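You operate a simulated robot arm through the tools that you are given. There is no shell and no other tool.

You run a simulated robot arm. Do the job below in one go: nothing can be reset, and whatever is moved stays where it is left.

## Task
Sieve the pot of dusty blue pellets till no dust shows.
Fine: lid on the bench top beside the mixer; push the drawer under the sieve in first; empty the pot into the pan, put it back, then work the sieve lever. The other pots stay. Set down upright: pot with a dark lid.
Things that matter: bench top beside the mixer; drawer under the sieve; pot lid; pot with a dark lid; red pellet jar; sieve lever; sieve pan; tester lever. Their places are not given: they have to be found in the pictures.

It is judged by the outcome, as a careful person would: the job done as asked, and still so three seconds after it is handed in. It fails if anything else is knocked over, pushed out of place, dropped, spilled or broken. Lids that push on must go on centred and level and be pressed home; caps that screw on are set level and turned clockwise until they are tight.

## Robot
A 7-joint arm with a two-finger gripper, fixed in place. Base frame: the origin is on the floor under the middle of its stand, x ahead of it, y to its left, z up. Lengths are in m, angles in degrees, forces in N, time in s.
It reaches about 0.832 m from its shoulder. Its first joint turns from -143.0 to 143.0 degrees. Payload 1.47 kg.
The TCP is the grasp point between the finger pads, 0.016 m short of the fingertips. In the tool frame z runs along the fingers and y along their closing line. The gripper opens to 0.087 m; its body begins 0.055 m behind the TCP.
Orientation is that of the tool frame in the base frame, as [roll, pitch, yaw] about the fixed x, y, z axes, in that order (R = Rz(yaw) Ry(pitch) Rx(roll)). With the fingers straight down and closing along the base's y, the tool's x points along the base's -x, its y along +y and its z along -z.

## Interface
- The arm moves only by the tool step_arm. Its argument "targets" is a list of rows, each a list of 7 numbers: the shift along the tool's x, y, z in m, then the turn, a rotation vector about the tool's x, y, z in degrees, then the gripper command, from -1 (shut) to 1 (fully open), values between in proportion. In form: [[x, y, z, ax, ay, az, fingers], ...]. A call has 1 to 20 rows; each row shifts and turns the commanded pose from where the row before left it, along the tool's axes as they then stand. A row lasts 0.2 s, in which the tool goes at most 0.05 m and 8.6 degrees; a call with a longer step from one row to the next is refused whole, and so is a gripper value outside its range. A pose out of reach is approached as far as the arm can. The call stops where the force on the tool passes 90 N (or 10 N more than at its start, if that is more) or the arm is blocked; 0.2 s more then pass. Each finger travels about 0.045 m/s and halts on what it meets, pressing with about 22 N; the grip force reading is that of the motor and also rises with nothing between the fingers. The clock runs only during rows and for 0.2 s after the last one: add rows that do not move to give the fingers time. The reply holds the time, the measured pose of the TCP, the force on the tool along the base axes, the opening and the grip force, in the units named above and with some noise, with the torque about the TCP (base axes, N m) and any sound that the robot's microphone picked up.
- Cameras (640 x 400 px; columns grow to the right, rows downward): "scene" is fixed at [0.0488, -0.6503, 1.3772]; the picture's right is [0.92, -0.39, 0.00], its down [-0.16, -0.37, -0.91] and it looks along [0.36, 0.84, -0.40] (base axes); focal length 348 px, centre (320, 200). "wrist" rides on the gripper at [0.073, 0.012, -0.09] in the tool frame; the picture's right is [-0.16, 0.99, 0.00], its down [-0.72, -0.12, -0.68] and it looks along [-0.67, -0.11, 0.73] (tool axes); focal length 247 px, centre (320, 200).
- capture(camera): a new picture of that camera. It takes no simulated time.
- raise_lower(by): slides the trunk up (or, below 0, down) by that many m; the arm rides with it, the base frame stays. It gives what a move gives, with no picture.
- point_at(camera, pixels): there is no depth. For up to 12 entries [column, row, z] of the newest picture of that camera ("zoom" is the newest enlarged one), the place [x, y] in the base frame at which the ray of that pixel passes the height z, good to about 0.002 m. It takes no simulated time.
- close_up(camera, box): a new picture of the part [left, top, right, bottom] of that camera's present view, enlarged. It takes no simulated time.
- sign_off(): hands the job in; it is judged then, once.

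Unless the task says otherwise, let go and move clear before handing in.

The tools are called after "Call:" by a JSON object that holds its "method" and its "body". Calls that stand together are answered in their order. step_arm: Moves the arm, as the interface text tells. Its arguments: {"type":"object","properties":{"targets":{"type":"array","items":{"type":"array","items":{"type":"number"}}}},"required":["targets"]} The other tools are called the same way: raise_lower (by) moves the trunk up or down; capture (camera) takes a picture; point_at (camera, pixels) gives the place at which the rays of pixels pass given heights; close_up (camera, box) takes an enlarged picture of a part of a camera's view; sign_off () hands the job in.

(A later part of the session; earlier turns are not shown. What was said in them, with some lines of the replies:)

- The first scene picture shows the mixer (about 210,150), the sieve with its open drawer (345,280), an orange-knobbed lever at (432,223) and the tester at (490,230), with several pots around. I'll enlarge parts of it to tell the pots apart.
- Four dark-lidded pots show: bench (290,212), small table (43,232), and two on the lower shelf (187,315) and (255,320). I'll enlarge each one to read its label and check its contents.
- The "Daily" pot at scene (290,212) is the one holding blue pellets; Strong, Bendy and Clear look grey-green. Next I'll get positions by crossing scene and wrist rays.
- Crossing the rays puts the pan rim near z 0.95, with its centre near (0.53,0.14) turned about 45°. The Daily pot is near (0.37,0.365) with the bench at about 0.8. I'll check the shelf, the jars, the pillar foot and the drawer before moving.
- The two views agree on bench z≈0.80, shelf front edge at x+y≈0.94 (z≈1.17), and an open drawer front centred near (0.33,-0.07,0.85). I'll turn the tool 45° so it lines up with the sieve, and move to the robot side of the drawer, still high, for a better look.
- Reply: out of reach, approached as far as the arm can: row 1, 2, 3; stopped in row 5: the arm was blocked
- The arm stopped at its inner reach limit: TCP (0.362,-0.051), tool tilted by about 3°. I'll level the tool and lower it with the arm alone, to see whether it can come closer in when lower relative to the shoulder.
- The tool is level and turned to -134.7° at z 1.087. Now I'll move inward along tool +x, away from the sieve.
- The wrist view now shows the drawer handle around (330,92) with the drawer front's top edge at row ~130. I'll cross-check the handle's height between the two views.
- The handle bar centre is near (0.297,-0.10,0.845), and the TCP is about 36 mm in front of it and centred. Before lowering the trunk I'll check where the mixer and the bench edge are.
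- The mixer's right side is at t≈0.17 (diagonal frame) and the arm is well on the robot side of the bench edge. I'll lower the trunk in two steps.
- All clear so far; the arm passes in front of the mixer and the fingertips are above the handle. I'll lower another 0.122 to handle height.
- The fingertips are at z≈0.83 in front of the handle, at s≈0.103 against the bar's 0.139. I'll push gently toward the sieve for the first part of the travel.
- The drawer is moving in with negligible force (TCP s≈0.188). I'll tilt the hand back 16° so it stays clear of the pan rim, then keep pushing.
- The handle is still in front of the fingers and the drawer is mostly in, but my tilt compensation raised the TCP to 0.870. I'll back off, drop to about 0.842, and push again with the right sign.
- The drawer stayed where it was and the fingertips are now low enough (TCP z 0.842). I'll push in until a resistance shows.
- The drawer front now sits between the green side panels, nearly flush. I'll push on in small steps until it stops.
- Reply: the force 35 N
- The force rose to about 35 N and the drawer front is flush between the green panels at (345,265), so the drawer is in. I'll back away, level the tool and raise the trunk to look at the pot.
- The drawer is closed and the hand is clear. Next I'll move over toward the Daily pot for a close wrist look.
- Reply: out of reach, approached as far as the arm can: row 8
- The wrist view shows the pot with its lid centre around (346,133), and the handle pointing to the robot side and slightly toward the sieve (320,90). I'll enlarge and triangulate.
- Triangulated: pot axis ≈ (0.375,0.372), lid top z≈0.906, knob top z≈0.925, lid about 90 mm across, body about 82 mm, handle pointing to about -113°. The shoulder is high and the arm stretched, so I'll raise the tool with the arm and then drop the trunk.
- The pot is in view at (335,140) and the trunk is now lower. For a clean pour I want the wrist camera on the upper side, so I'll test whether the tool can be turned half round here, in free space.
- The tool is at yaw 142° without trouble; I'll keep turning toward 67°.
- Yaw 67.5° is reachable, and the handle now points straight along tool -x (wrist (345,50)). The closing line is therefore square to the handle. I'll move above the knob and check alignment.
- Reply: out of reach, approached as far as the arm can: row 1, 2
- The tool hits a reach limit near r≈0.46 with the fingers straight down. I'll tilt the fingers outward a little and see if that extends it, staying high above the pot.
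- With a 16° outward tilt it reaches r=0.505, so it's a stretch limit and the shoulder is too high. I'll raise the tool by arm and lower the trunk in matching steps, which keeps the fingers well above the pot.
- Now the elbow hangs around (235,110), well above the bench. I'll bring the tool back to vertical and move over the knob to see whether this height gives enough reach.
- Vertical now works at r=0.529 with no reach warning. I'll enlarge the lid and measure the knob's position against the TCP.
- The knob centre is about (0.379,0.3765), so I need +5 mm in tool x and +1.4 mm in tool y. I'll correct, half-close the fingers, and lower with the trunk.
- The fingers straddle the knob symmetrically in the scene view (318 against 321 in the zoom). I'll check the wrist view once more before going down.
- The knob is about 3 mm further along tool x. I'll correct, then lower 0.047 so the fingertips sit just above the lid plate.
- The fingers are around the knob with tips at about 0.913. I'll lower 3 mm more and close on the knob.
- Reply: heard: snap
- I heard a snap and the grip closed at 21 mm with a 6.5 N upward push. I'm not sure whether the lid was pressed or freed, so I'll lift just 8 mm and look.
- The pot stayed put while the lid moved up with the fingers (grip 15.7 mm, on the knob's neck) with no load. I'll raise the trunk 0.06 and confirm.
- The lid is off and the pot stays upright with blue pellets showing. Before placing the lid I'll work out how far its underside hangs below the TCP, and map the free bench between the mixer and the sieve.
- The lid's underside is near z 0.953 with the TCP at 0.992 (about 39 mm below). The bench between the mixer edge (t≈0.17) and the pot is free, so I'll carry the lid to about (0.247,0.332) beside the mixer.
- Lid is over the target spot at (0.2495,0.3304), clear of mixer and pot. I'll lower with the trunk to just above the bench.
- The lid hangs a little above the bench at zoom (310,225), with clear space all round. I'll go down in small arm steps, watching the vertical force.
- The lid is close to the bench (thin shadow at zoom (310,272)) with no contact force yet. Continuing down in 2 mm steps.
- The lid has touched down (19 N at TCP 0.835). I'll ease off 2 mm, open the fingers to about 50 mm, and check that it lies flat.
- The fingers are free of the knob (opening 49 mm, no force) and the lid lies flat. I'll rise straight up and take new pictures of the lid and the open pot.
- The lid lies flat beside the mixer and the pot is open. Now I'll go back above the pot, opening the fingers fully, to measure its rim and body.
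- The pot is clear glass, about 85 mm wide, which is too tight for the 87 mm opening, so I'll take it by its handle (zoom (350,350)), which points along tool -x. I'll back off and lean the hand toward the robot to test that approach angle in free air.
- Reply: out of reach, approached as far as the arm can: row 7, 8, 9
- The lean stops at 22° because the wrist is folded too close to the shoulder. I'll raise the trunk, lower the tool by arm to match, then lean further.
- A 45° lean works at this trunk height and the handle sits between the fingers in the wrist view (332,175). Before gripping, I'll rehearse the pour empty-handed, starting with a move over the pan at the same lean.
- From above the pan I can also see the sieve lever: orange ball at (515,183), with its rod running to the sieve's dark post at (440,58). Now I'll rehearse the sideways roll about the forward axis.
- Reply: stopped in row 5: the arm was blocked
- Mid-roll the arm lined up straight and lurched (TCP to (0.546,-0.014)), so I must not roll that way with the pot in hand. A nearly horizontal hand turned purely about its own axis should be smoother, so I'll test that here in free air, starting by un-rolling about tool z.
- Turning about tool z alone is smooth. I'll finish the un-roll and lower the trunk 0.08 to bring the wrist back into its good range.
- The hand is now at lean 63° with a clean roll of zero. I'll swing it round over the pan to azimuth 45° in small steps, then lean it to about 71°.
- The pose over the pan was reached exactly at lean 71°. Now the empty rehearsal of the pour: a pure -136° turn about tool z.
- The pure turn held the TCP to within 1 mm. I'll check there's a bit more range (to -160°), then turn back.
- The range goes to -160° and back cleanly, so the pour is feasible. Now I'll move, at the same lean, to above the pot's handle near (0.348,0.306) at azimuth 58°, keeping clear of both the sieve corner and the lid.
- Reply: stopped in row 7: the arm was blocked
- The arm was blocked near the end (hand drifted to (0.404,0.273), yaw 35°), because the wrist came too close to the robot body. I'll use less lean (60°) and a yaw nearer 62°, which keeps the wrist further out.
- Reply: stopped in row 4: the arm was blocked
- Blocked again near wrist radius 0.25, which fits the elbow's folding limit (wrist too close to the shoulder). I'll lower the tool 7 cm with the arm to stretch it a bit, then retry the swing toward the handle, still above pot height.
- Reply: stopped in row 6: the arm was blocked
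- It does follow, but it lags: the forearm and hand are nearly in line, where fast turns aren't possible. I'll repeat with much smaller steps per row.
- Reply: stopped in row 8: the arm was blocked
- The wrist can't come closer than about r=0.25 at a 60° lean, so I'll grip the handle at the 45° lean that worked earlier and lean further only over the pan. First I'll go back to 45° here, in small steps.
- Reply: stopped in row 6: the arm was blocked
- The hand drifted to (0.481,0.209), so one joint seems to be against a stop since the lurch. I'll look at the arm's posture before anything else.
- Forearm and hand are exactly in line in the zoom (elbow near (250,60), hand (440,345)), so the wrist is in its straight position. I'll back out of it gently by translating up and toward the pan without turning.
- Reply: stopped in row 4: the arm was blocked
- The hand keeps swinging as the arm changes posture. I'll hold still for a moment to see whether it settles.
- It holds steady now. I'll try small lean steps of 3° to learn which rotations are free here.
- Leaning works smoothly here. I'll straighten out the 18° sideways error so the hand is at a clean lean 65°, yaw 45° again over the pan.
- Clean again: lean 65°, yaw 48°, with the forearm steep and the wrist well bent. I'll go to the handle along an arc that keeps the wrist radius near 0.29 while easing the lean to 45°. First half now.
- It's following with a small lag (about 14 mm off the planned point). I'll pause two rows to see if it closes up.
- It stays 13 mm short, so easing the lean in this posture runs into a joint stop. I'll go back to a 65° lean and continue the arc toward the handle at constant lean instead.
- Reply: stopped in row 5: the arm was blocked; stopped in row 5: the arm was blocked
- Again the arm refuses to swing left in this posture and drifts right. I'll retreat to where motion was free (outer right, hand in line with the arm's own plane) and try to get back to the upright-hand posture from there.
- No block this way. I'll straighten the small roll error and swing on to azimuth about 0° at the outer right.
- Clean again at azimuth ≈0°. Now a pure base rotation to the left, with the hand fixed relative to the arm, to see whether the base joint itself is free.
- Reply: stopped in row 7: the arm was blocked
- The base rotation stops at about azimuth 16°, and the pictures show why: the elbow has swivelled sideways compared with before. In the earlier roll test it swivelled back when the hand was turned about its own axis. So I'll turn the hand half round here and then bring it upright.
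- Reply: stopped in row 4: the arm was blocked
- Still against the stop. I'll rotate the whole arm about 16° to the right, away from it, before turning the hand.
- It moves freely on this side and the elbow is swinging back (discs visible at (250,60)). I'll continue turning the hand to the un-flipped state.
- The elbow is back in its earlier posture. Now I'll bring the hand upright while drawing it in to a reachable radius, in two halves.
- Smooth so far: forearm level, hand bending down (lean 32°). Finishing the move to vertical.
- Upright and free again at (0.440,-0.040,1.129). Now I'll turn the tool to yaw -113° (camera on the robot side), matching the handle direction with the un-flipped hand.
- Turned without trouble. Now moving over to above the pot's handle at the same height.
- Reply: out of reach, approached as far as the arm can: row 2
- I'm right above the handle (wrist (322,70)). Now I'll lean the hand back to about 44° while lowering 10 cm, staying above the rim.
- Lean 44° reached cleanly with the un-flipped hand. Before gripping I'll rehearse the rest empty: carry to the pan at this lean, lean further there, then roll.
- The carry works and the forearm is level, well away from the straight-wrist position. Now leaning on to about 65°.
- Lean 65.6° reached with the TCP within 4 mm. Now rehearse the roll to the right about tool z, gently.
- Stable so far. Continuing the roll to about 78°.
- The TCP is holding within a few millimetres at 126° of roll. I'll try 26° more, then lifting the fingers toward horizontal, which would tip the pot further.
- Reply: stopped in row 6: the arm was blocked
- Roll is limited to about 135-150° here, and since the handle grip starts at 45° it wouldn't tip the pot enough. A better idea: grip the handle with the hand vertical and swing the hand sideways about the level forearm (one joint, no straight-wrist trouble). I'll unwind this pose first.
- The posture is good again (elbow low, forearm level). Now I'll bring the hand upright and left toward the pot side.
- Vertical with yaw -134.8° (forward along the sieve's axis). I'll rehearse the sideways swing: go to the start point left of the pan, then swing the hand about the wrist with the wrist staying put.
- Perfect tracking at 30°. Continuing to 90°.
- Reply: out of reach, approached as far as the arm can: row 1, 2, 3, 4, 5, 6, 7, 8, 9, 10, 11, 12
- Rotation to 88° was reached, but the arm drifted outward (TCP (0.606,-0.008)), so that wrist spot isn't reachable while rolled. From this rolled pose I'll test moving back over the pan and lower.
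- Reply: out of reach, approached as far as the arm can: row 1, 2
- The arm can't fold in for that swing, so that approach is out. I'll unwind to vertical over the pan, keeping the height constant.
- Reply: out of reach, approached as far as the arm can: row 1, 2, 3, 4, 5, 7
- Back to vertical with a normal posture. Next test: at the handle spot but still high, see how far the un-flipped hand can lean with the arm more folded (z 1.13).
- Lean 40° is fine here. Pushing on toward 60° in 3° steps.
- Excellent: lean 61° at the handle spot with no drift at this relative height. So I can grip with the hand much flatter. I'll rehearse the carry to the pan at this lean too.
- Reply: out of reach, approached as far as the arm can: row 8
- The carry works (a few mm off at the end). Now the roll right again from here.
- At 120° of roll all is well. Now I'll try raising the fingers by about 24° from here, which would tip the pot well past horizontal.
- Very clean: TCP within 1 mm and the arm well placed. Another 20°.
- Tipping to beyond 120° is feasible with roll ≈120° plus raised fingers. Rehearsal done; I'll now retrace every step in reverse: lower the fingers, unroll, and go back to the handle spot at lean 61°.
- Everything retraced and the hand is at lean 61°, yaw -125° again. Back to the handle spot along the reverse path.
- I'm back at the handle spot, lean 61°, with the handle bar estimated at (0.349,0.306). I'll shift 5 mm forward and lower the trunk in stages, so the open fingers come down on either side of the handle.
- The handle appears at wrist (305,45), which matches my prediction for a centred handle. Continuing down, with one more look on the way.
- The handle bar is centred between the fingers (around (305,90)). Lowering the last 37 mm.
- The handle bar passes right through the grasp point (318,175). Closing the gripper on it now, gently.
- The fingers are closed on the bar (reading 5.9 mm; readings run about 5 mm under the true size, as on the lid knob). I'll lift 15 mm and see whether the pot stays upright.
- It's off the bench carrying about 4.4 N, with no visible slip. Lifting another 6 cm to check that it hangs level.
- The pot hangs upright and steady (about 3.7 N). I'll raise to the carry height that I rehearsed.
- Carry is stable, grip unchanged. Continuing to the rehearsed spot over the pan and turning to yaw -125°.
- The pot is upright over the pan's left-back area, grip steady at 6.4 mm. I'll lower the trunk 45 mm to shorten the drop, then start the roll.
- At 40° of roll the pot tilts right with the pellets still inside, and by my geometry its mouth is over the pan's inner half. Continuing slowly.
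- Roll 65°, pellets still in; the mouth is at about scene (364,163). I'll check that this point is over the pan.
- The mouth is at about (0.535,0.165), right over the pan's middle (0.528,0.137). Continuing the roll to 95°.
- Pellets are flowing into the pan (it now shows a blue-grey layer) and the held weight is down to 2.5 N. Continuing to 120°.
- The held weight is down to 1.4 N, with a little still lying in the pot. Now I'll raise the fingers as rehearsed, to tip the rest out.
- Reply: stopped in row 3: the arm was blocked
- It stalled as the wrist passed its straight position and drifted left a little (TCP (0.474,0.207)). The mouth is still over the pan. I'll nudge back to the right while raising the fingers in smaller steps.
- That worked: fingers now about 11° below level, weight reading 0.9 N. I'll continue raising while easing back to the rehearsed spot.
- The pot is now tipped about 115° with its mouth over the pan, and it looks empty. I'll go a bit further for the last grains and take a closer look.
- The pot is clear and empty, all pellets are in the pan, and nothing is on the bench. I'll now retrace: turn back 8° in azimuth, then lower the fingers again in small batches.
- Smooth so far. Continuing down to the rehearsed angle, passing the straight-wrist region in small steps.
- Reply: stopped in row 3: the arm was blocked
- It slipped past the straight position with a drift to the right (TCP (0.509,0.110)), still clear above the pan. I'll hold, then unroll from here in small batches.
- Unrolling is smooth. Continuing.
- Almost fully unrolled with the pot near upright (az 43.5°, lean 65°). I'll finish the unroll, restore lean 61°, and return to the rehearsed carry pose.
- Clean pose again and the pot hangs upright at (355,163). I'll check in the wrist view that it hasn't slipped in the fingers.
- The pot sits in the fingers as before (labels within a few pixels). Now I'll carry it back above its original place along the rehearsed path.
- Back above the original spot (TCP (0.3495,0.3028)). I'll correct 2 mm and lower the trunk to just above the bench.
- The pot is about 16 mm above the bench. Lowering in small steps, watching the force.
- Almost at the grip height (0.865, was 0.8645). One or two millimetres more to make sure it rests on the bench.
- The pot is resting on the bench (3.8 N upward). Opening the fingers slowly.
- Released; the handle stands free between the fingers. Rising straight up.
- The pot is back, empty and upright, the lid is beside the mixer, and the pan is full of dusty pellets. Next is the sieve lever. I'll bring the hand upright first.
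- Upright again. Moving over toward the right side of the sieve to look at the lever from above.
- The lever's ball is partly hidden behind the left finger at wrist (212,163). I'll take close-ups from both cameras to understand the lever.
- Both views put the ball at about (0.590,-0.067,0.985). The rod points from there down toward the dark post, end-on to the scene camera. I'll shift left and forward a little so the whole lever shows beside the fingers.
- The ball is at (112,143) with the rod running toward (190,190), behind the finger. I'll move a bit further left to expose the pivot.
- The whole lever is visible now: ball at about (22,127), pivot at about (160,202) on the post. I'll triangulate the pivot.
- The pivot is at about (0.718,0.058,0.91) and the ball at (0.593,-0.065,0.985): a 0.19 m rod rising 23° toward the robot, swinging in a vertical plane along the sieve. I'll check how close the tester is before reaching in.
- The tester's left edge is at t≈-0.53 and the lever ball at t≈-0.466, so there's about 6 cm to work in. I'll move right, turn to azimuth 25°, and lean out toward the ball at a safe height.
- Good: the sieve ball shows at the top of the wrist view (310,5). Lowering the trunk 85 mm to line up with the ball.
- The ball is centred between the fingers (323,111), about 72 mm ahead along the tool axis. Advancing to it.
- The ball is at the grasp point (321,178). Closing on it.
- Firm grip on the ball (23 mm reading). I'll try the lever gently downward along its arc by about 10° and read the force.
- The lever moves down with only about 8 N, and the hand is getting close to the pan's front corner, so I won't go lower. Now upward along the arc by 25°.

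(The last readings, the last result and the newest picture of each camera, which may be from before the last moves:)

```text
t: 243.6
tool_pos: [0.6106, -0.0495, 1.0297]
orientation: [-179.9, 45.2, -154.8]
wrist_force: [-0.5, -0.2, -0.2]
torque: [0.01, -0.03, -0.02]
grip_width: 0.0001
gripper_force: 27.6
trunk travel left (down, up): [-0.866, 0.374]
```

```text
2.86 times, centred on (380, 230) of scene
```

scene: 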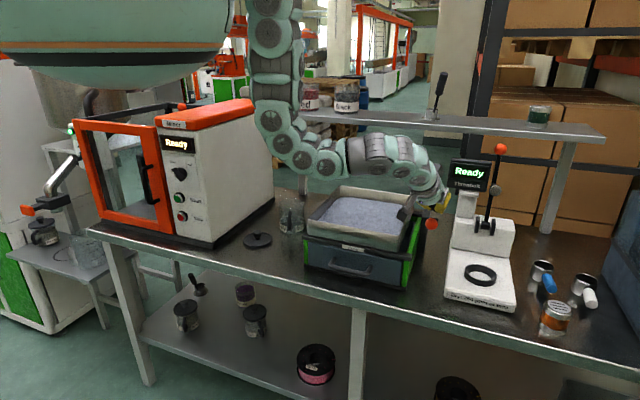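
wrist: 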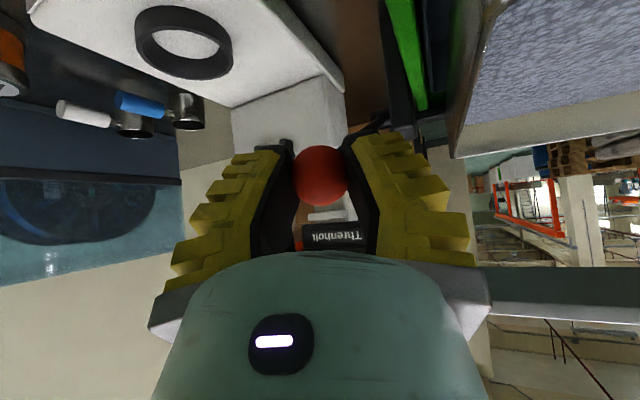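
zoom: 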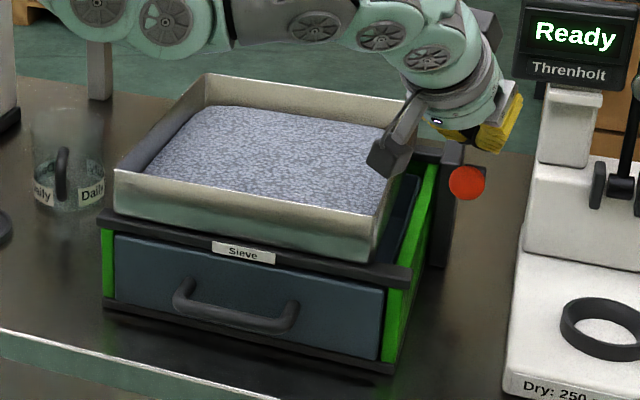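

The lever went back to its rest spot (431,224): 23° seems to be its upper stop, and the ball slipped out as I went past it. I'd rather hold the ball between one finger above and one below and simply move up and down. I'll back off and turn the hand for that.

Call:
{"method": "step_arm", "body": {"targets": [[0, 0, -0.02, 0, 0, 0, -1], [0, 0, -0.02, 0, 0, 0, -1], [0, 0, -0.02, 0, 0, 0, -1], [0, 0, -0.02, 0, 0, 0, -0.5], [0, 0, 0, -3.55, 0, -3.52, 0], [0, 0, 0, -3.55, 0, -3.52, 0], [0, 0, 0, -3.55, 0, -3.52, 0], [0, 0, 0, -3.55, 0, -3.52, 0], [0, 0, 0, 0, 0, 0, 0]]}}

Call:
{"method": "capture", "body": {"camera": "scene"}}

Call:
{"method": "capture", "body": {"camera": "wrist"}}

```text
t: 245.6
tool_pos: [0.5582, -0.0722, 1.0851]
orientation: [-179.8, 45.1, -134.9]
wrist_force: [-0.5, 0.7, -0.7]
torque: [-0.02, 0.03, -0.01]
grip_width: 0.049
gripper_force: 4.0
trunk travel left (down, up): [-0.866, 0.374]
```

```text
taken
```

scene: 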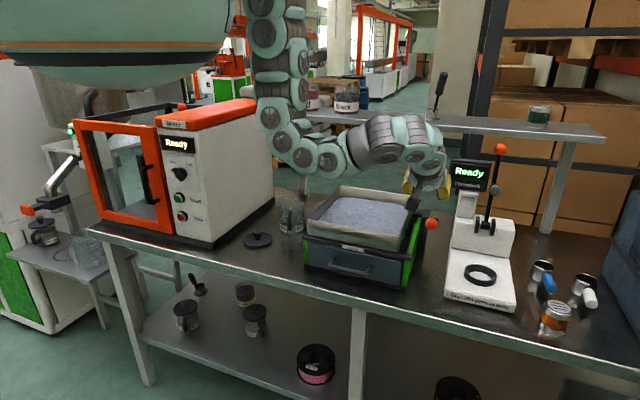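

```text
taken
```

wrist: 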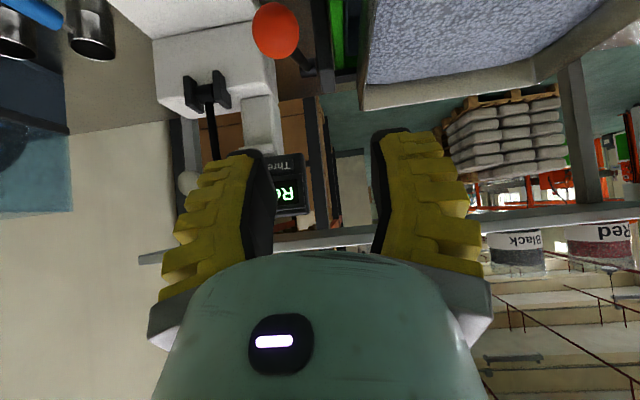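

Now at azimuth 45°. I'll lean to 58°, pull back a little, and roll the hand 90° so the fingers close vertically.

Call:
{"method": "step_arm", "body": {"targets": [[0.0025, -0.005, -0.013, 0, -3.25, 0, 0], [0.0025, -0.005, -0.013, 0, -3.25, 0, 0], [0.0025, -0.005, -0.013, 0, -3.25, 0, 0], [0.0025, -0.005, -0.013, 0, -3.25, 0, 0], [0, 0, 0, 0, 0, 0, 0]]}}

Call:
{"method": "step_arm", "body": {"targets": [[0, 0, 0, 0, 0, 6, 0], [0, 0, 0, 0, 0, 6, 0], [0, 0, 0, 0, 0, 6, 0], [0, 0, 0, 0, 0, 6, 0], [0, 0, 0, 0, 0, 6, 0], [0, 0, 0, 0, 0, 0, 0]]}}

Call:
{"method": "step_arm", "body": {"targets": [[0, 0, 0, 0, 0, 6, 0], [0, 0, 0, 0, 0, 6, 0], [0, 0, 0, 0, 0, 6, 0], [0, 0, 0, 0, 0, 6, 0], [0, 0, 0, 0, 0, 6, 0], [0, 0, 0, 0, 0, 6, 0], [0, 0, 0, 0, 0, 6, 0], [0, 0, 0, 0, 0, 6, 0], [0, 0, 0, 0, 0, 6, 0], [0, 0, 0, 0, 0, 6, 0], [0, 0, 0, 0, 0, 0, 0]]}}

Call:
{"method": "capture", "body": {"camera": "scene"}}

Call:
{"method": "capture", "body": {"camera": "wrist"}}

```text
t: 246.8
tool_pos: [0.5386, -0.119, 1.1117]
orientation: [-179.8, 58.1, -134.8]
wrist_force: [-0.1, -0.8, -0.1]
torque: [-0.03, -0.02, 0.01]
grip_width: 0.0491
gripper_force: 4.1
trunk travel left (down, up): [-0.866, 0.374]
```

```text
t: 248.2
tool_pos: [0.539, -0.1193, 1.1103]
orientation: [141.2, 47.2, 177.4]
wrist_force: [-0.3, -0.4, -0.7]
torque: [0.01, -0.02, 0.04]
grip_width: 0.0489
gripper_force: 3.3
trunk travel left (down, up): [-0.866, 0.374]
```

```text
t: 250.6
tool_pos: [0.5392, -0.1186, 1.1099]
orientation: [121.9, 0.0, 134.9]
wrist_force: [-0.2, 0.3, 0.5]
torque: [0.01, 0.0, -0.02]
grip_width: 0.0491
gripper_force: 4.1
trunk travel left (down, up): [-0.866, 0.374]
```

```text
taken
```

scene: 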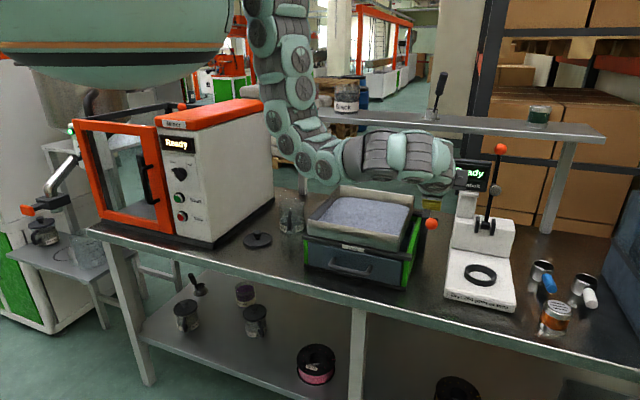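

```text
taken
```

wrist: 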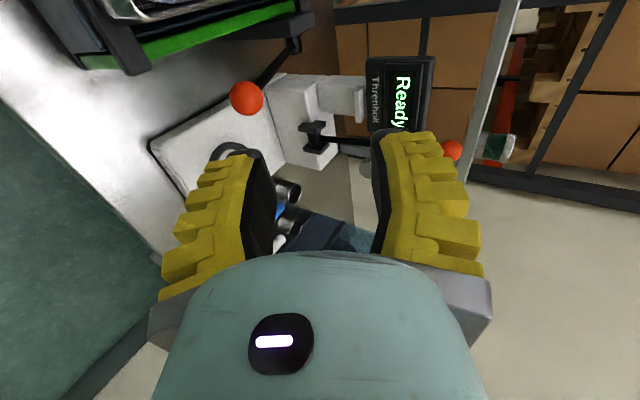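

Roll is exact: the fingers now close in the vertical plane (image right = up) and the ball is at (246,98). I'll lower 78 mm to line up, then check.

Call:
{"method": "raise_lower", "body": {"by": -0.078}}

Call:
{"method": "capture", "body": {"camera": "wrist"}}

Call:
{"method": "close_up", "body": {"camera": "scene", "box": [380, 140, 500, 260]}}

```text
t: 251.7
tool_pos: [0.5391, -0.1191, 1.0332]
orientation: [121.8, 0.1, 135.0]
wrist_force: [0.0, 0.1, 0.0]
torque: [0.0, -0.01, -0.02]
grip_width: 0.049
gripper_force: 4.3
trunk travel left (down, up): [-0.788, 0.452]
```

```text
taken
```

wrist: 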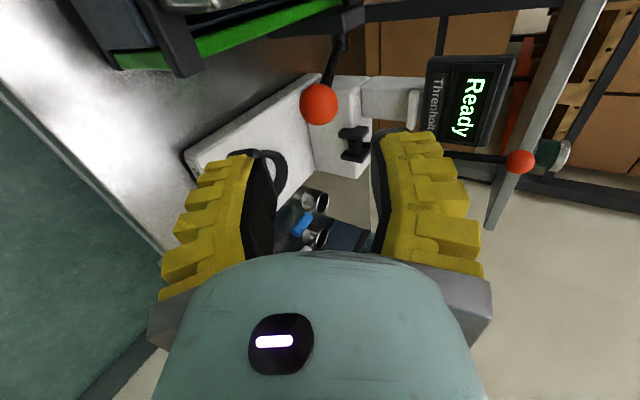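

```text
3.33 times, centred on (440, 200) of scene
```

zoom: 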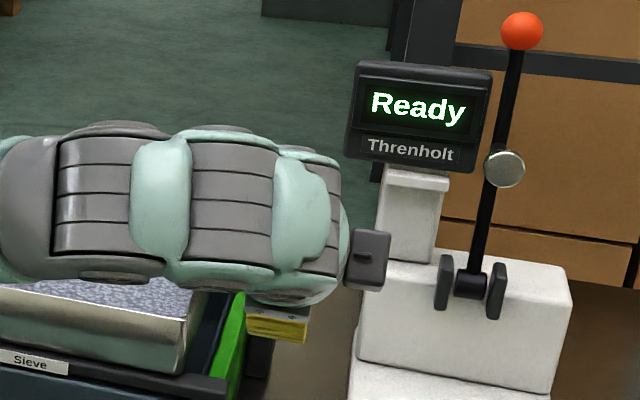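

The ball is at (318,104), exactly where it should be for a straight advance. Moving in 88 mm along the fingers.

Call:
{"method": "step_arm", "body": {"targets": [[0, 0, 0.018, 0, 0, 0, 0], [0, 0, 0.018, 0, 0, 0, 0], [0, 0, 0.018, 0, 0, 0, 0], [0, 0, 0.018, 0, 0, 0, 0], [0, 0, 0.016, 0, 0, 0, 0], [0, 0, 0, 0, 0, 0, 0]]}}

Call:
{"method": "capture", "body": {"camera": "wrist"}}

Call:
{"method": "close_up", "body": {"camera": "scene", "box": [380, 140, 500, 260]}}

```text
t: 253.1
tool_pos: [0.592, -0.0656, 0.9858]
orientation: [121.9, 0.1, 135.1]
wrist_force: [-0.2, 0.2, -0.4]
torque: [-0.02, 0.03, -0.03]
grip_width: 0.0488
gripper_force: 3.5
trunk travel left (down, up): [-0.788, 0.452]
```

```text
taken
```

wrist: 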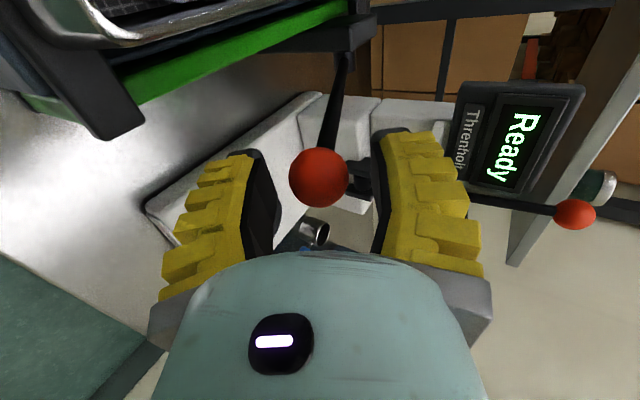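

```text
3.33 times, centred on (440, 200) of scene
```

zoom: 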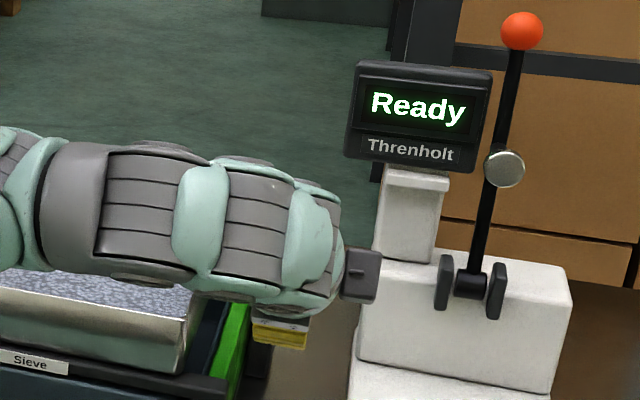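

The ball sits between the upper and lower finger (318,177). I'll narrow the gap slightly and push the lever down with the trunk in steps, watching the force.

Call:
{"method": "step_arm", "body": {"targets": [[0, 0, 0.003, 0, 0, 0, -0.2], [0, 0, 0, 0, 0, 0, -0.3], [0, 0, 0, 0, 0, 0, -0.3]]}}

Call:
{"method": "raise_lower", "body": {"by": -0.04}}

Call:
{"method": "capture", "body": {"camera": "wrist"}}

```text
t: 253.9
tool_pos: [0.5931, -0.0644, 0.984]
orientation: [121.9, 0.2, 135.0]
wrist_force: [0.2, -0.1, 0.4]
torque: [-0.01, 0.01, 0.03]
grip_width: 0.0367
gripper_force: 4.4
trunk travel left (down, up): [-0.788, 0.452]
```

```text
t: 254.8
tool_pos: [0.5942, -0.0641, 0.9446]
orientation: [121.9, 0.1, 135.1]
wrist_force: [1.9, 0.2, 1.3]
torque: [-0.04, 0.03, 0.0]
grip_width: 0.038
gripper_force: 4.9
trunk travel left (down, up): [-0.748, 0.492]
```

```text
taken
```

wrist: 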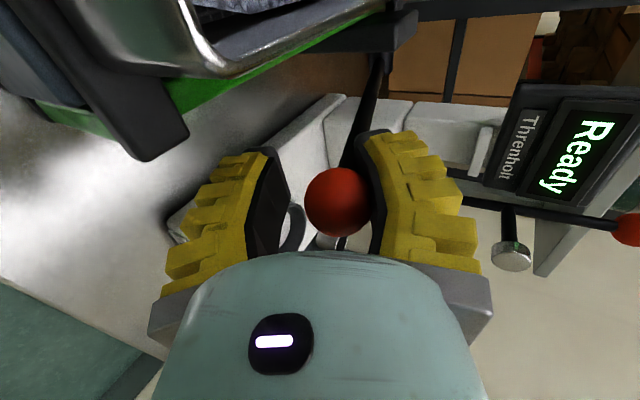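

The upper finger is pushing the ball down easily (about 2 N). Further down.

Call:
{"method": "raise_lower", "body": {"by": -0.035}}

Call:
{"method": "capture", "body": {"camera": "wrist"}}

Call:
{"method": "close_up", "body": {"camera": "scene", "box": [290, 160, 470, 300]}}

```text
t: 255.6
tool_pos: [0.5941, -0.0647, 0.9097]
orientation: [121.8, 0.2, 135.0]
wrist_force: [0.1, -0.3, 4.6]
torque: [0.06, -0.11, 0.02]
grip_width: 0.0392
gripper_force: 6.4
trunk travel left (down, up): [-0.713, 0.527]
```

```text
taken
```

wrist: 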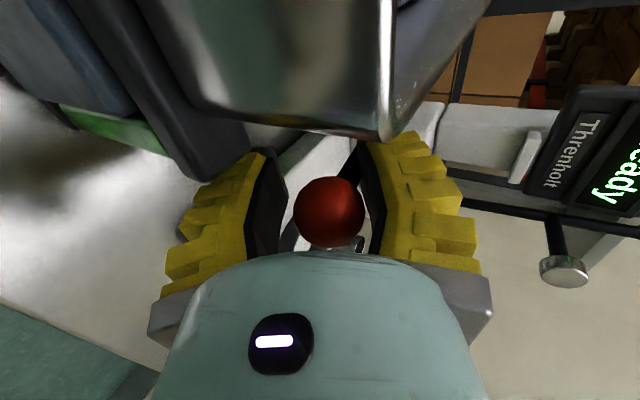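

```text
2.86 times, centred on (380, 230) of scene
```

zoom: 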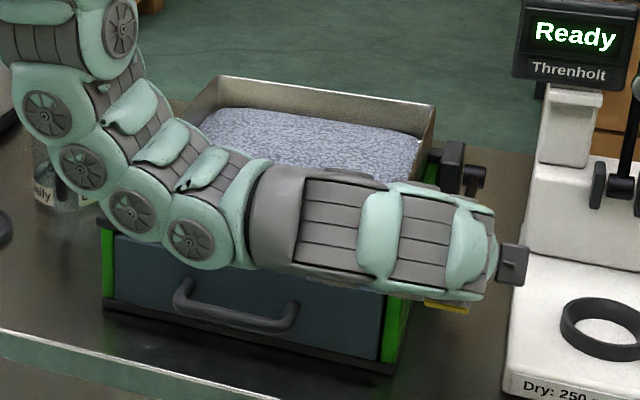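

The lever works: pushing it down slides the pan to the right (its back edge moved about 4-10 px). Everything still has clearance. A little further down to find the lower stop.

Call:
{"method": "raise_lower", "body": {"by": -0.02}}

Call:
{"method": "capture", "body": {"camera": "wrist"}}

Call:
{"method": "close_up", "body": {"camera": "scene", "box": [290, 160, 470, 300]}}

```text
t: 256.2
tool_pos: [0.5931, -0.0641, 0.8895]
orientation: [121.9, 0.1, 134.9]
wrist_force: [0.2, -1.7, 5.8]
torque: [0.12, -0.15, 0.0]
grip_width: 0.0393
gripper_force: 7.1
trunk travel left (down, up): [-0.693, 0.547]
```

```text
taken
```

wrist: 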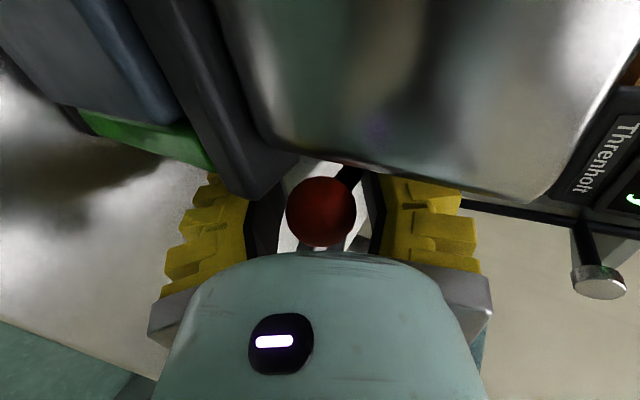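

```text
2.86 times, centred on (380, 230) of scene
```

zoom: 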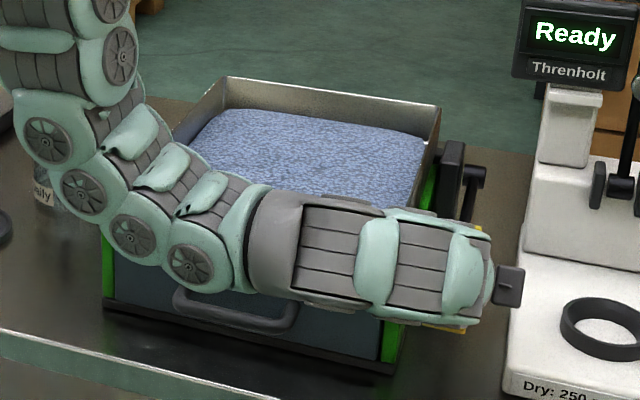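

The pellets already look bluer after these strokes. The camera is close to the pan's corner, so this is low enough. Now raising the lever with the lower finger.

Call:
{"method": "raise_lower", "body": {"by": 0.05}}

Call:
{"method": "raise_lower", "body": {"by": 0.04}}

Call:
{"method": "capture", "body": {"camera": "wrist"}}

Call:
{"method": "close_up", "body": {"camera": "scene", "box": [290, 160, 470, 300]}}

```text
t: 257.1
tool_pos: [0.5945, -0.0653, 0.9389]
orientation: [121.9, 0.1, 135.0]
wrist_force: [0.9, 0.3, 2.4]
torque: [0.01, 0.04, 0.03]
grip_width: 0.0385
gripper_force: 4.9
trunk travel left (down, up): [-0.743, 0.497]
```

```text
t: 258.0
tool_pos: [0.5925, -0.0646, 0.9788]
orientation: [122.0, 0.0, 135.0]
wrist_force: [0.1, 0.1, -0.6]
torque: [-0.01, -0.03, 0.03]
grip_width: 0.0364
gripper_force: 4.5
trunk travel left (down, up): [-0.783, 0.457]
```

```text
taken
```

wrist: 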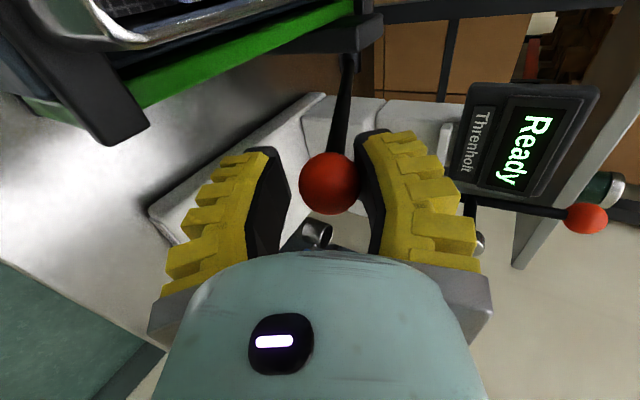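

```text
2.86 times, centred on (380, 230) of scene
```

zoom: 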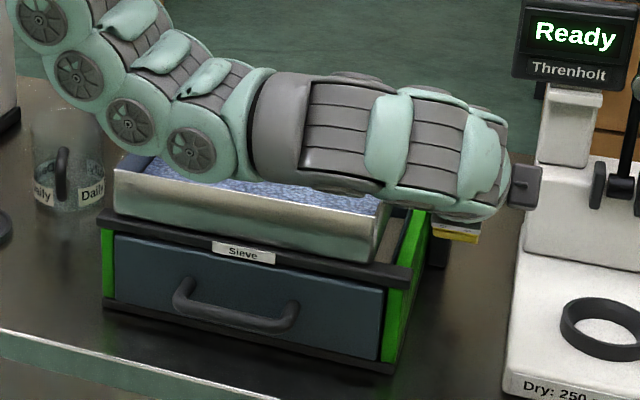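

The lever springs back up by itself, following the upper finger. So I just need to pump it: a few down/up strokes between 0.98 and 0.90.

Call:
{"method": "raise_lower", "body": {"by": -0.083}}

Call:
{"method": "raise_lower", "body": {"by": 0.083}}

Call:
{"method": "raise_lower", "body": {"by": -0.083}}

Call:
{"method": "raise_lower", "body": {"by": 0.083}}

Call:
{"method": "raise_lower", "body": {"by": -0.083}}

Call:
{"method": "close_up", "body": {"camera": "scene", "box": [290, 160, 470, 300]}}

Call:
{"method": "capture", "body": {"camera": "wrist"}}

```text
t: 259.2
tool_pos: [0.5949, -0.0639, 0.8964]
orientation: [121.9, 0.2, 135.0]
wrist_force: [-1.3, -1.0, 5.0]
torque: [0.09, -0.13, 0.05]
grip_width: 0.0391
gripper_force: 7.0
trunk travel left (down, up): [-0.7, 0.54]
```

```text
t: 260.4
tool_pos: [0.5928, -0.0646, 0.9772]
orientation: [122.0, 0.0, 135.0]
wrist_force: [-0.6, 0.5, 0.2]
torque: [-0.02, -0.01, -0.02]
grip_width: 0.0365
gripper_force: 4.6
trunk travel left (down, up): [-0.783, 0.457]
```

```text
t: 261.5
tool_pos: [0.5941, -0.0636, 0.8962]
orientation: [121.9, 0.2, 135.0]
wrist_force: [0.6, -0.8, 5.6]
torque: [0.13, -0.08, -0.01]
grip_width: 0.0392
gripper_force: 6.7
trunk travel left (down, up): [-0.7, 0.54]
```

```text
t: 262.7
tool_pos: [0.5929, -0.0632, 0.9782]
orientation: [122.1, 0.0, 135.0]
wrist_force: [0.2, -0.2, 0.0]
torque: [0.01, -0.02, 0.0]
grip_width: 0.0366
gripper_force: 4.3
trunk travel left (down, up): [-0.783, 0.457]
```

```text
t: 263.9
tool_pos: [0.5954, -0.0648, 0.8955]
orientation: [121.9, 0.1, 135.1]
wrist_force: [0.7, -1.5, 5.3]
torque: [0.13, -0.06, -0.03]
grip_width: 0.0391
gripper_force: 6.5
trunk travel left (down, up): [-0.7, 0.54]
```

```text
2.86 times, centred on (380, 230) of scene
```

zoom: 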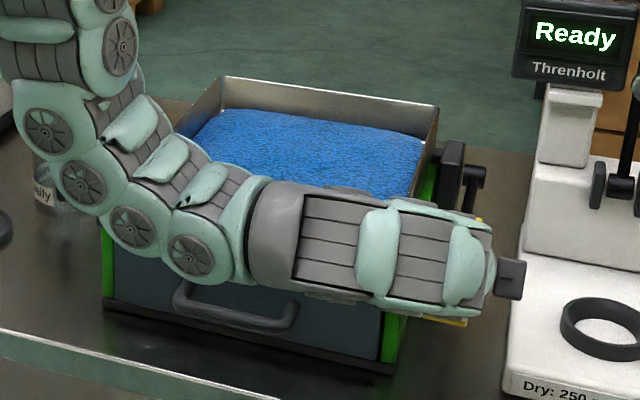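

```text
taken
```

wrist: 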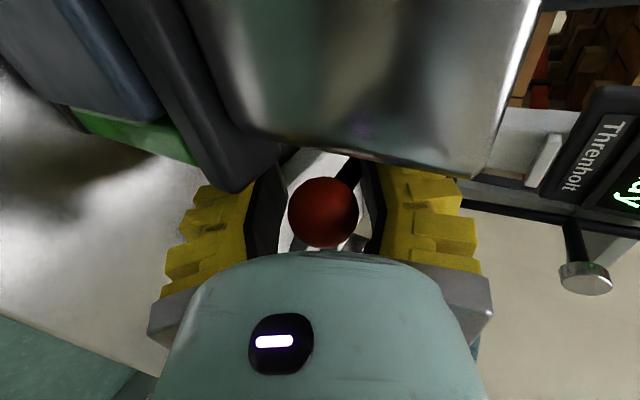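

The pellets are now a strong clear blue. I'll take a close look for remaining dust.

Call:
{"method": "close_up", "body": {"camera": "scene", "box": [335, 180, 450, 240]}}

Call:
{"method": "raise_lower", "body": {"by": 0.083}}

Call:
{"method": "raise_lower", "body": {"by": -0.083}}

Call:
{"method": "close_up", "body": {"camera": "scene", "box": [335, 180, 450, 240]}}

```text
5.57 times, centred on (392, 210) of scene
```

zoom: 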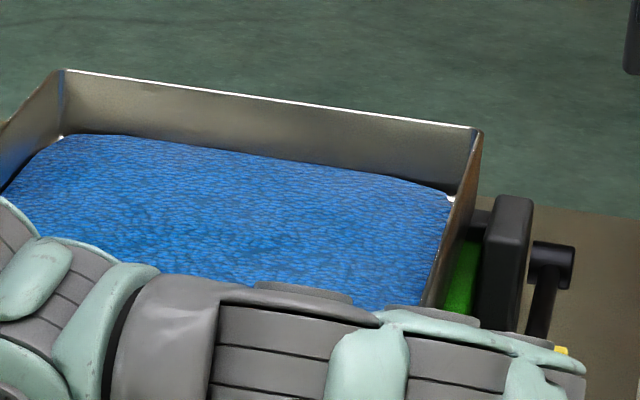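

```text
t: 265.1
tool_pos: [0.5926, -0.0643, 0.9783]
orientation: [122.1, 0.0, 135.0]
wrist_force: [0.5, 1.1, 0.1]
torque: [-0.01, 0.02, -0.02]
grip_width: 0.0365
gripper_force: 4.2
trunk travel left (down, up): [-0.783, 0.457]
```

```text
t: 266.3
tool_pos: [0.5938, -0.0646, 0.8967]
orientation: [121.8, 0.1, 135.1]
wrist_force: [-0.2, -1.5, 5.6]
torque: [0.1, -0.07, 0.0]
grip_width: 0.0392
gripper_force: 6.5
trunk travel left (down, up): [-0.7, 0.54]
```

```text
5.57 times, centred on (392, 210) of scene
```

zoom: 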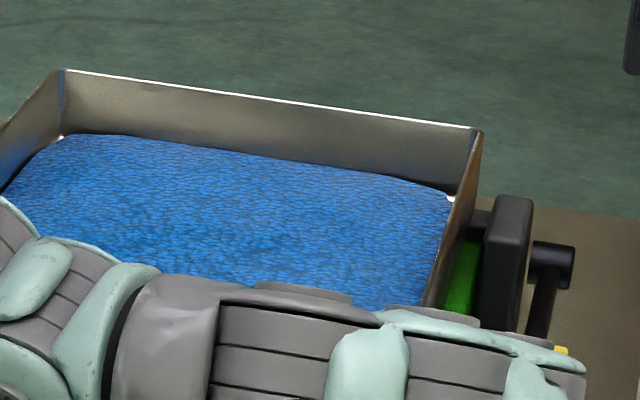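

The colour is uniform blue and nearly unchanged by the extra stroke. I'll do several more to be sure.

Call:
{"method": "raise_lower", "body": {"by": 0.083}}

Call:
{"method": "raise_lower", "body": {"by": -0.083}}

Call:
{"method": "raise_lower", "body": {"by": 0.083}}

Call:
{"method": "raise_lower", "body": {"by": -0.083}}

Call:
{"method": "raise_lower", "body": {"by": 0.083}}

Call:
{"method": "raise_lower", "body": {"by": -0.083}}

Call:
{"method": "close_up", "body": {"camera": "scene", "box": [335, 180, 450, 240]}}

Call:
{"method": "raise_lower", "body": {"by": 0.083}}

Call:
{"method": "capture", "body": {"camera": "wrist"}}

```text
t: 267.5
tool_pos: [0.5926, -0.0641, 0.9781]
orientation: [122.0, 0.0, 135.0]
wrist_force: [0.3, -0.8, 0.8]
torque: [0.01, -0.01, 0.0]
grip_width: 0.0366
gripper_force: 4.1
trunk travel left (down, up): [-0.783, 0.457]
```

```text
t: 268.7
tool_pos: [0.5943, -0.0644, 0.8966]
orientation: [122.0, 0.1, 134.9]
wrist_force: [-0.7, -1.2, 4.8]
torque: [0.1, -0.06, 0.0]
grip_width: 0.0393
gripper_force: 6.3
trunk travel left (down, up): [-0.7, 0.54]
```

```text
t: 269.9
tool_pos: [0.5933, -0.0643, 0.978]
orientation: [121.9, 0.0, 135.0]
wrist_force: [-0.2, 0.1, 0.3]
torque: [0.0, 0.0, 0.0]
grip_width: 0.0365
gripper_force: 4.4
trunk travel left (down, up): [-0.783, 0.457]
```

```text
t: 271.1
tool_pos: [0.5945, -0.0644, 0.8966]
orientation: [121.9, 0.2, 135.1]
wrist_force: [-0.3, -2.3, 6.1]
torque: [0.14, -0.07, -0.01]
grip_width: 0.0393
gripper_force: 6.7
trunk travel left (down, up): [-0.7, 0.54]
```

```text
t: 272.2
tool_pos: [0.5928, -0.063, 0.9773]
orientation: [121.9, 0.0, 135.0]
wrist_force: [-0.3, 0.5, 0.2]
torque: [-0.04, 0.01, 0.02]
grip_width: 0.0363
gripper_force: 4.5
trunk travel left (down, up): [-0.783, 0.457]
```

```text
t: 273.4
tool_pos: [0.5936, -0.0651, 0.8973]
orientation: [121.9, 0.2, 134.9]
wrist_force: [0.0, -1.0, 5.9]
torque: [0.14, -0.1, 0.01]
grip_width: 0.039
gripper_force: 6.7
trunk travel left (down, up): [-0.7, 0.54]
```

```text
5.57 times, centred on (392, 210) of scene
```

zoom: 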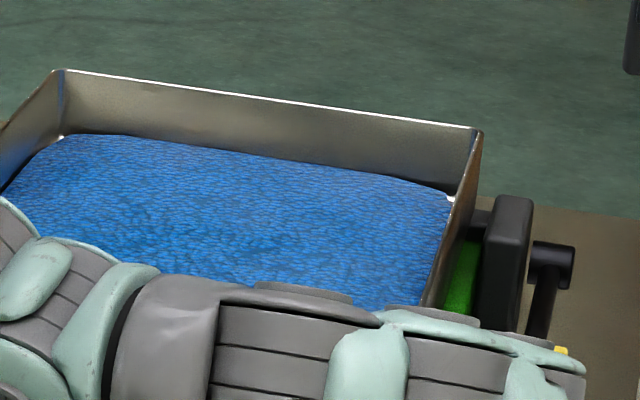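

```text
t: 274.6
tool_pos: [0.5925, -0.0645, 0.9775]
orientation: [122.0, 0.0, 134.9]
wrist_force: [-0.3, -0.8, -0.9]
torque: [-0.05, 0.01, -0.01]
grip_width: 0.0364
gripper_force: 4.4
trunk travel left (down, up): [-0.783, 0.457]
```

```text
taken
```

wrist: 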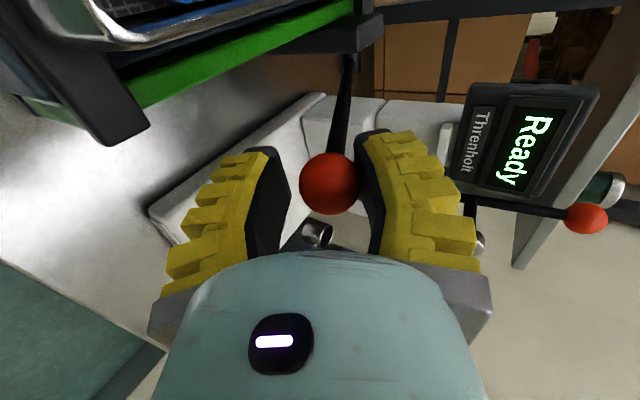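

No further change, so the dust is gone, and the lever is back at its rest position. I'll centre the fingers around the ball, open a bit and withdraw straight back.

Call:
{"method": "raise_lower", "body": {"by": 0.007}}

Call:
{"method": "step_arm", "body": {"targets": [[0, 0, 0, 0, 0, 0, 0], [0, 0, 0, 0, 0, 0, 0], [0, 0, -0.018, 0, 0, 0, 0], [0, 0, -0.018, 0, 0, 0, 0], [0, 0, -0.018, 0, 0, 0, 0], [0, 0, -0.018, 0, 0, 0, 0], [0, 0, -0.02, 0, 0, 0, 0], [0, 0, 0, 0, 0, 0, 0]]}}

Call:
{"method": "raise_lower", "body": {"by": 0.08}}

Call:
{"method": "capture", "body": {"camera": "scene"}}

Call:
{"method": "close_up", "body": {"camera": "scene", "box": [230, 170, 460, 310]}}

```text
t: 275.2
tool_pos: [0.5937, -0.0645, 0.9848]
orientation: [121.8, 0.1, 134.9]
wrist_force: [-0.2, -0.1, 0.5]
torque: [0.01, 0.01, -0.01]
grip_width: 0.0365
gripper_force: 3.8
trunk travel left (down, up): [-0.79, 0.45]
```

```text
t: 277.0
tool_pos: [0.5395, -0.1196, 1.0341]
orientation: [121.9, 0.0, 135.0]
wrist_force: [0.2, -0.3, 0.5]
torque: [0.02, 0.02, -0.02]
grip_width: 0.0492
gripper_force: 3.7
trunk travel left (down, up): [-0.79, 0.45]
```

```text
t: 278.2
tool_pos: [0.5391, -0.1193, 1.1145]
orientation: [121.9, 0.1, 135.0]
wrist_force: [0.1, 0.3, -0.6]
torque: [0.02, -0.01, 0.0]
grip_width: 0.0492
gripper_force: 4.1
trunk travel left (down, up): [-0.87, 0.37]
```

```text
taken
```

scene: 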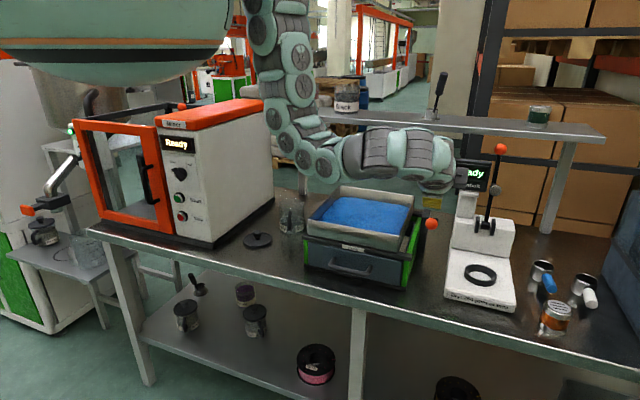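

```text
2.78 times, centred on (345, 240) of scene
```

zoom: 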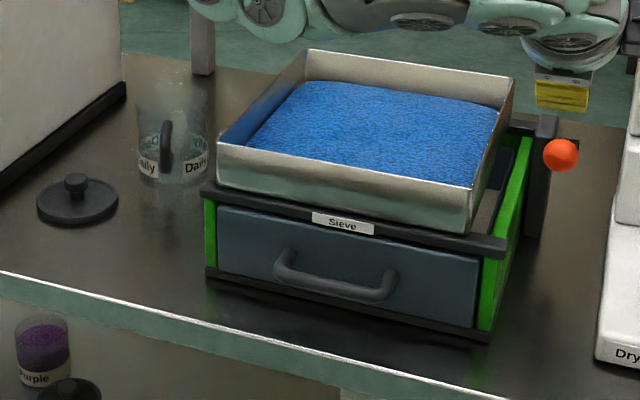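

All looks in order: clean blue pellets, drawer flush, lever at rest. A last close check of the pot, the lid and the surrounding bench for stray pellets.

Call:
{"method": "close_up", "body": {"camera": "scene", "box": [235, 185, 325, 260]}}

Call:
{"method": "close_up", "body": {"camera": "scene", "box": [330, 170, 460, 300]}}

Call:
{"method": "close_up", "body": {"camera": "scene", "box": [430, 60, 640, 360]}}

```text
5.33 times, centred on (280, 222) of scene
```

zoom: 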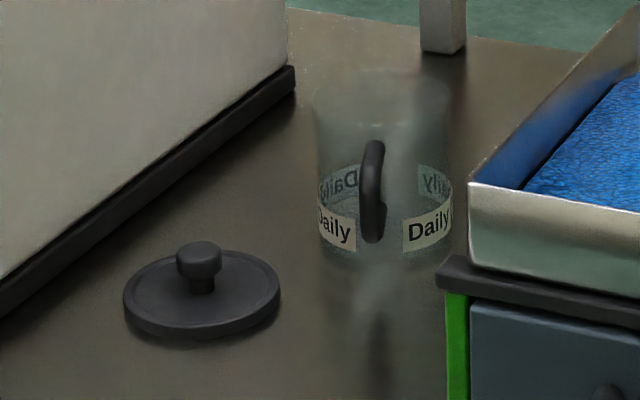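

```text
3.08 times, centred on (395, 235) of scene
```

zoom: 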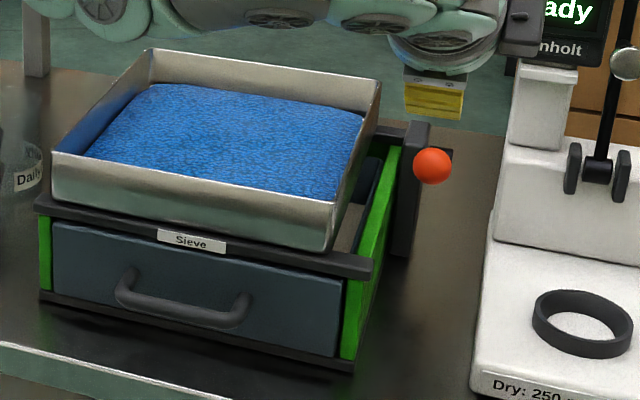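

```text
1.33 times, centred on (535, 210) of scene
```

zoom: 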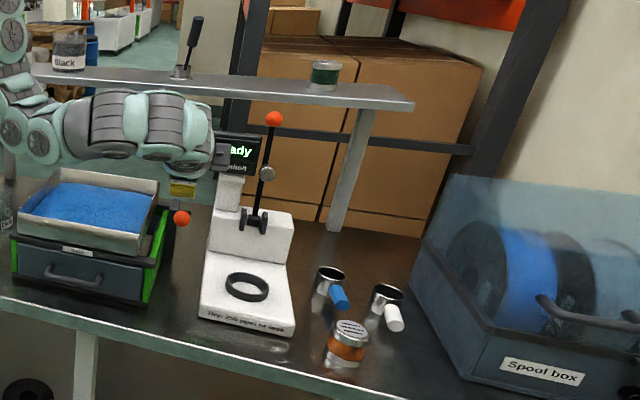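

The pot is empty and upright, the lid is flat beside the mixer, there are no stray pellets, and the tester and other items are untouched. I'll draw the hand back a little further from the tester before handing in.

Call:
{"method": "step_arm", "body": {"targets": [[0, 0, -0.02, 0, 0, 0, 0], [0, 0, -0.02, 0, 0, 0, 0], [0, 0, -0.02, 0, 0, 0, 0], [0, 0, 0, 0, 0, 0, 0]]}}

Call:
{"method": "capture", "body": {"camera": "scene"}}

```text
t: 279.2
tool_pos: [0.5033, -0.1552, 1.1469]
orientation: [122.0, 0.1, 135.1]
wrist_force: [0.7, -0.8, 0.2]
torque: [0.01, 0.0, 0.0]
grip_width: 0.0491
gripper_force: 3.5
trunk travel left (down, up): [-0.87, 0.37]
```

```text
taken
```

scene: 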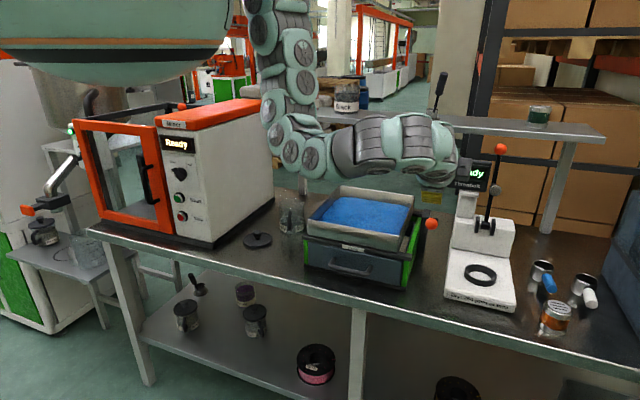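

The hand is clear at (0.503,-0.155,1.147), and everything on the bench is where it should be: clean blue pellets in the pan, drawer shut, empty pot back in place, lid beside the mixer. Handing in.

Call:
{"method": "sign_off", "body": {}}

```text
The job is handed in.
```

The blue pellets are sieved and show no dust. I kept working the lever until the colour stopped changing.

- **Drawer:** it was pushed fully in under the sieve before anything else.
- **Lid:** it lies flat on the bench top beside the mixer. There was one snap sound as the fingers closed on its knob; it then lifted off freely.
- **Pot:** the "Daily" pot was emptied into the pan and set back upright in its original place.
- **Lever:** it is back at its rest position.
- **Everything else:** the other pots I could see are where they were, and the tester was not touched. I saw no spilled pellets on the bench. The red pellet jar was hidden behind the arm in the last pictures; I last saw it on its shelf before working the lever.

The arm stalled and drifted several times while I worked out the pour. Most of that was empty-handed. Twice it drifted a few centimetres while holding the pot over the pan: once late in the pour, once with the pot empty. I saw no contact in the pictures or force readings.
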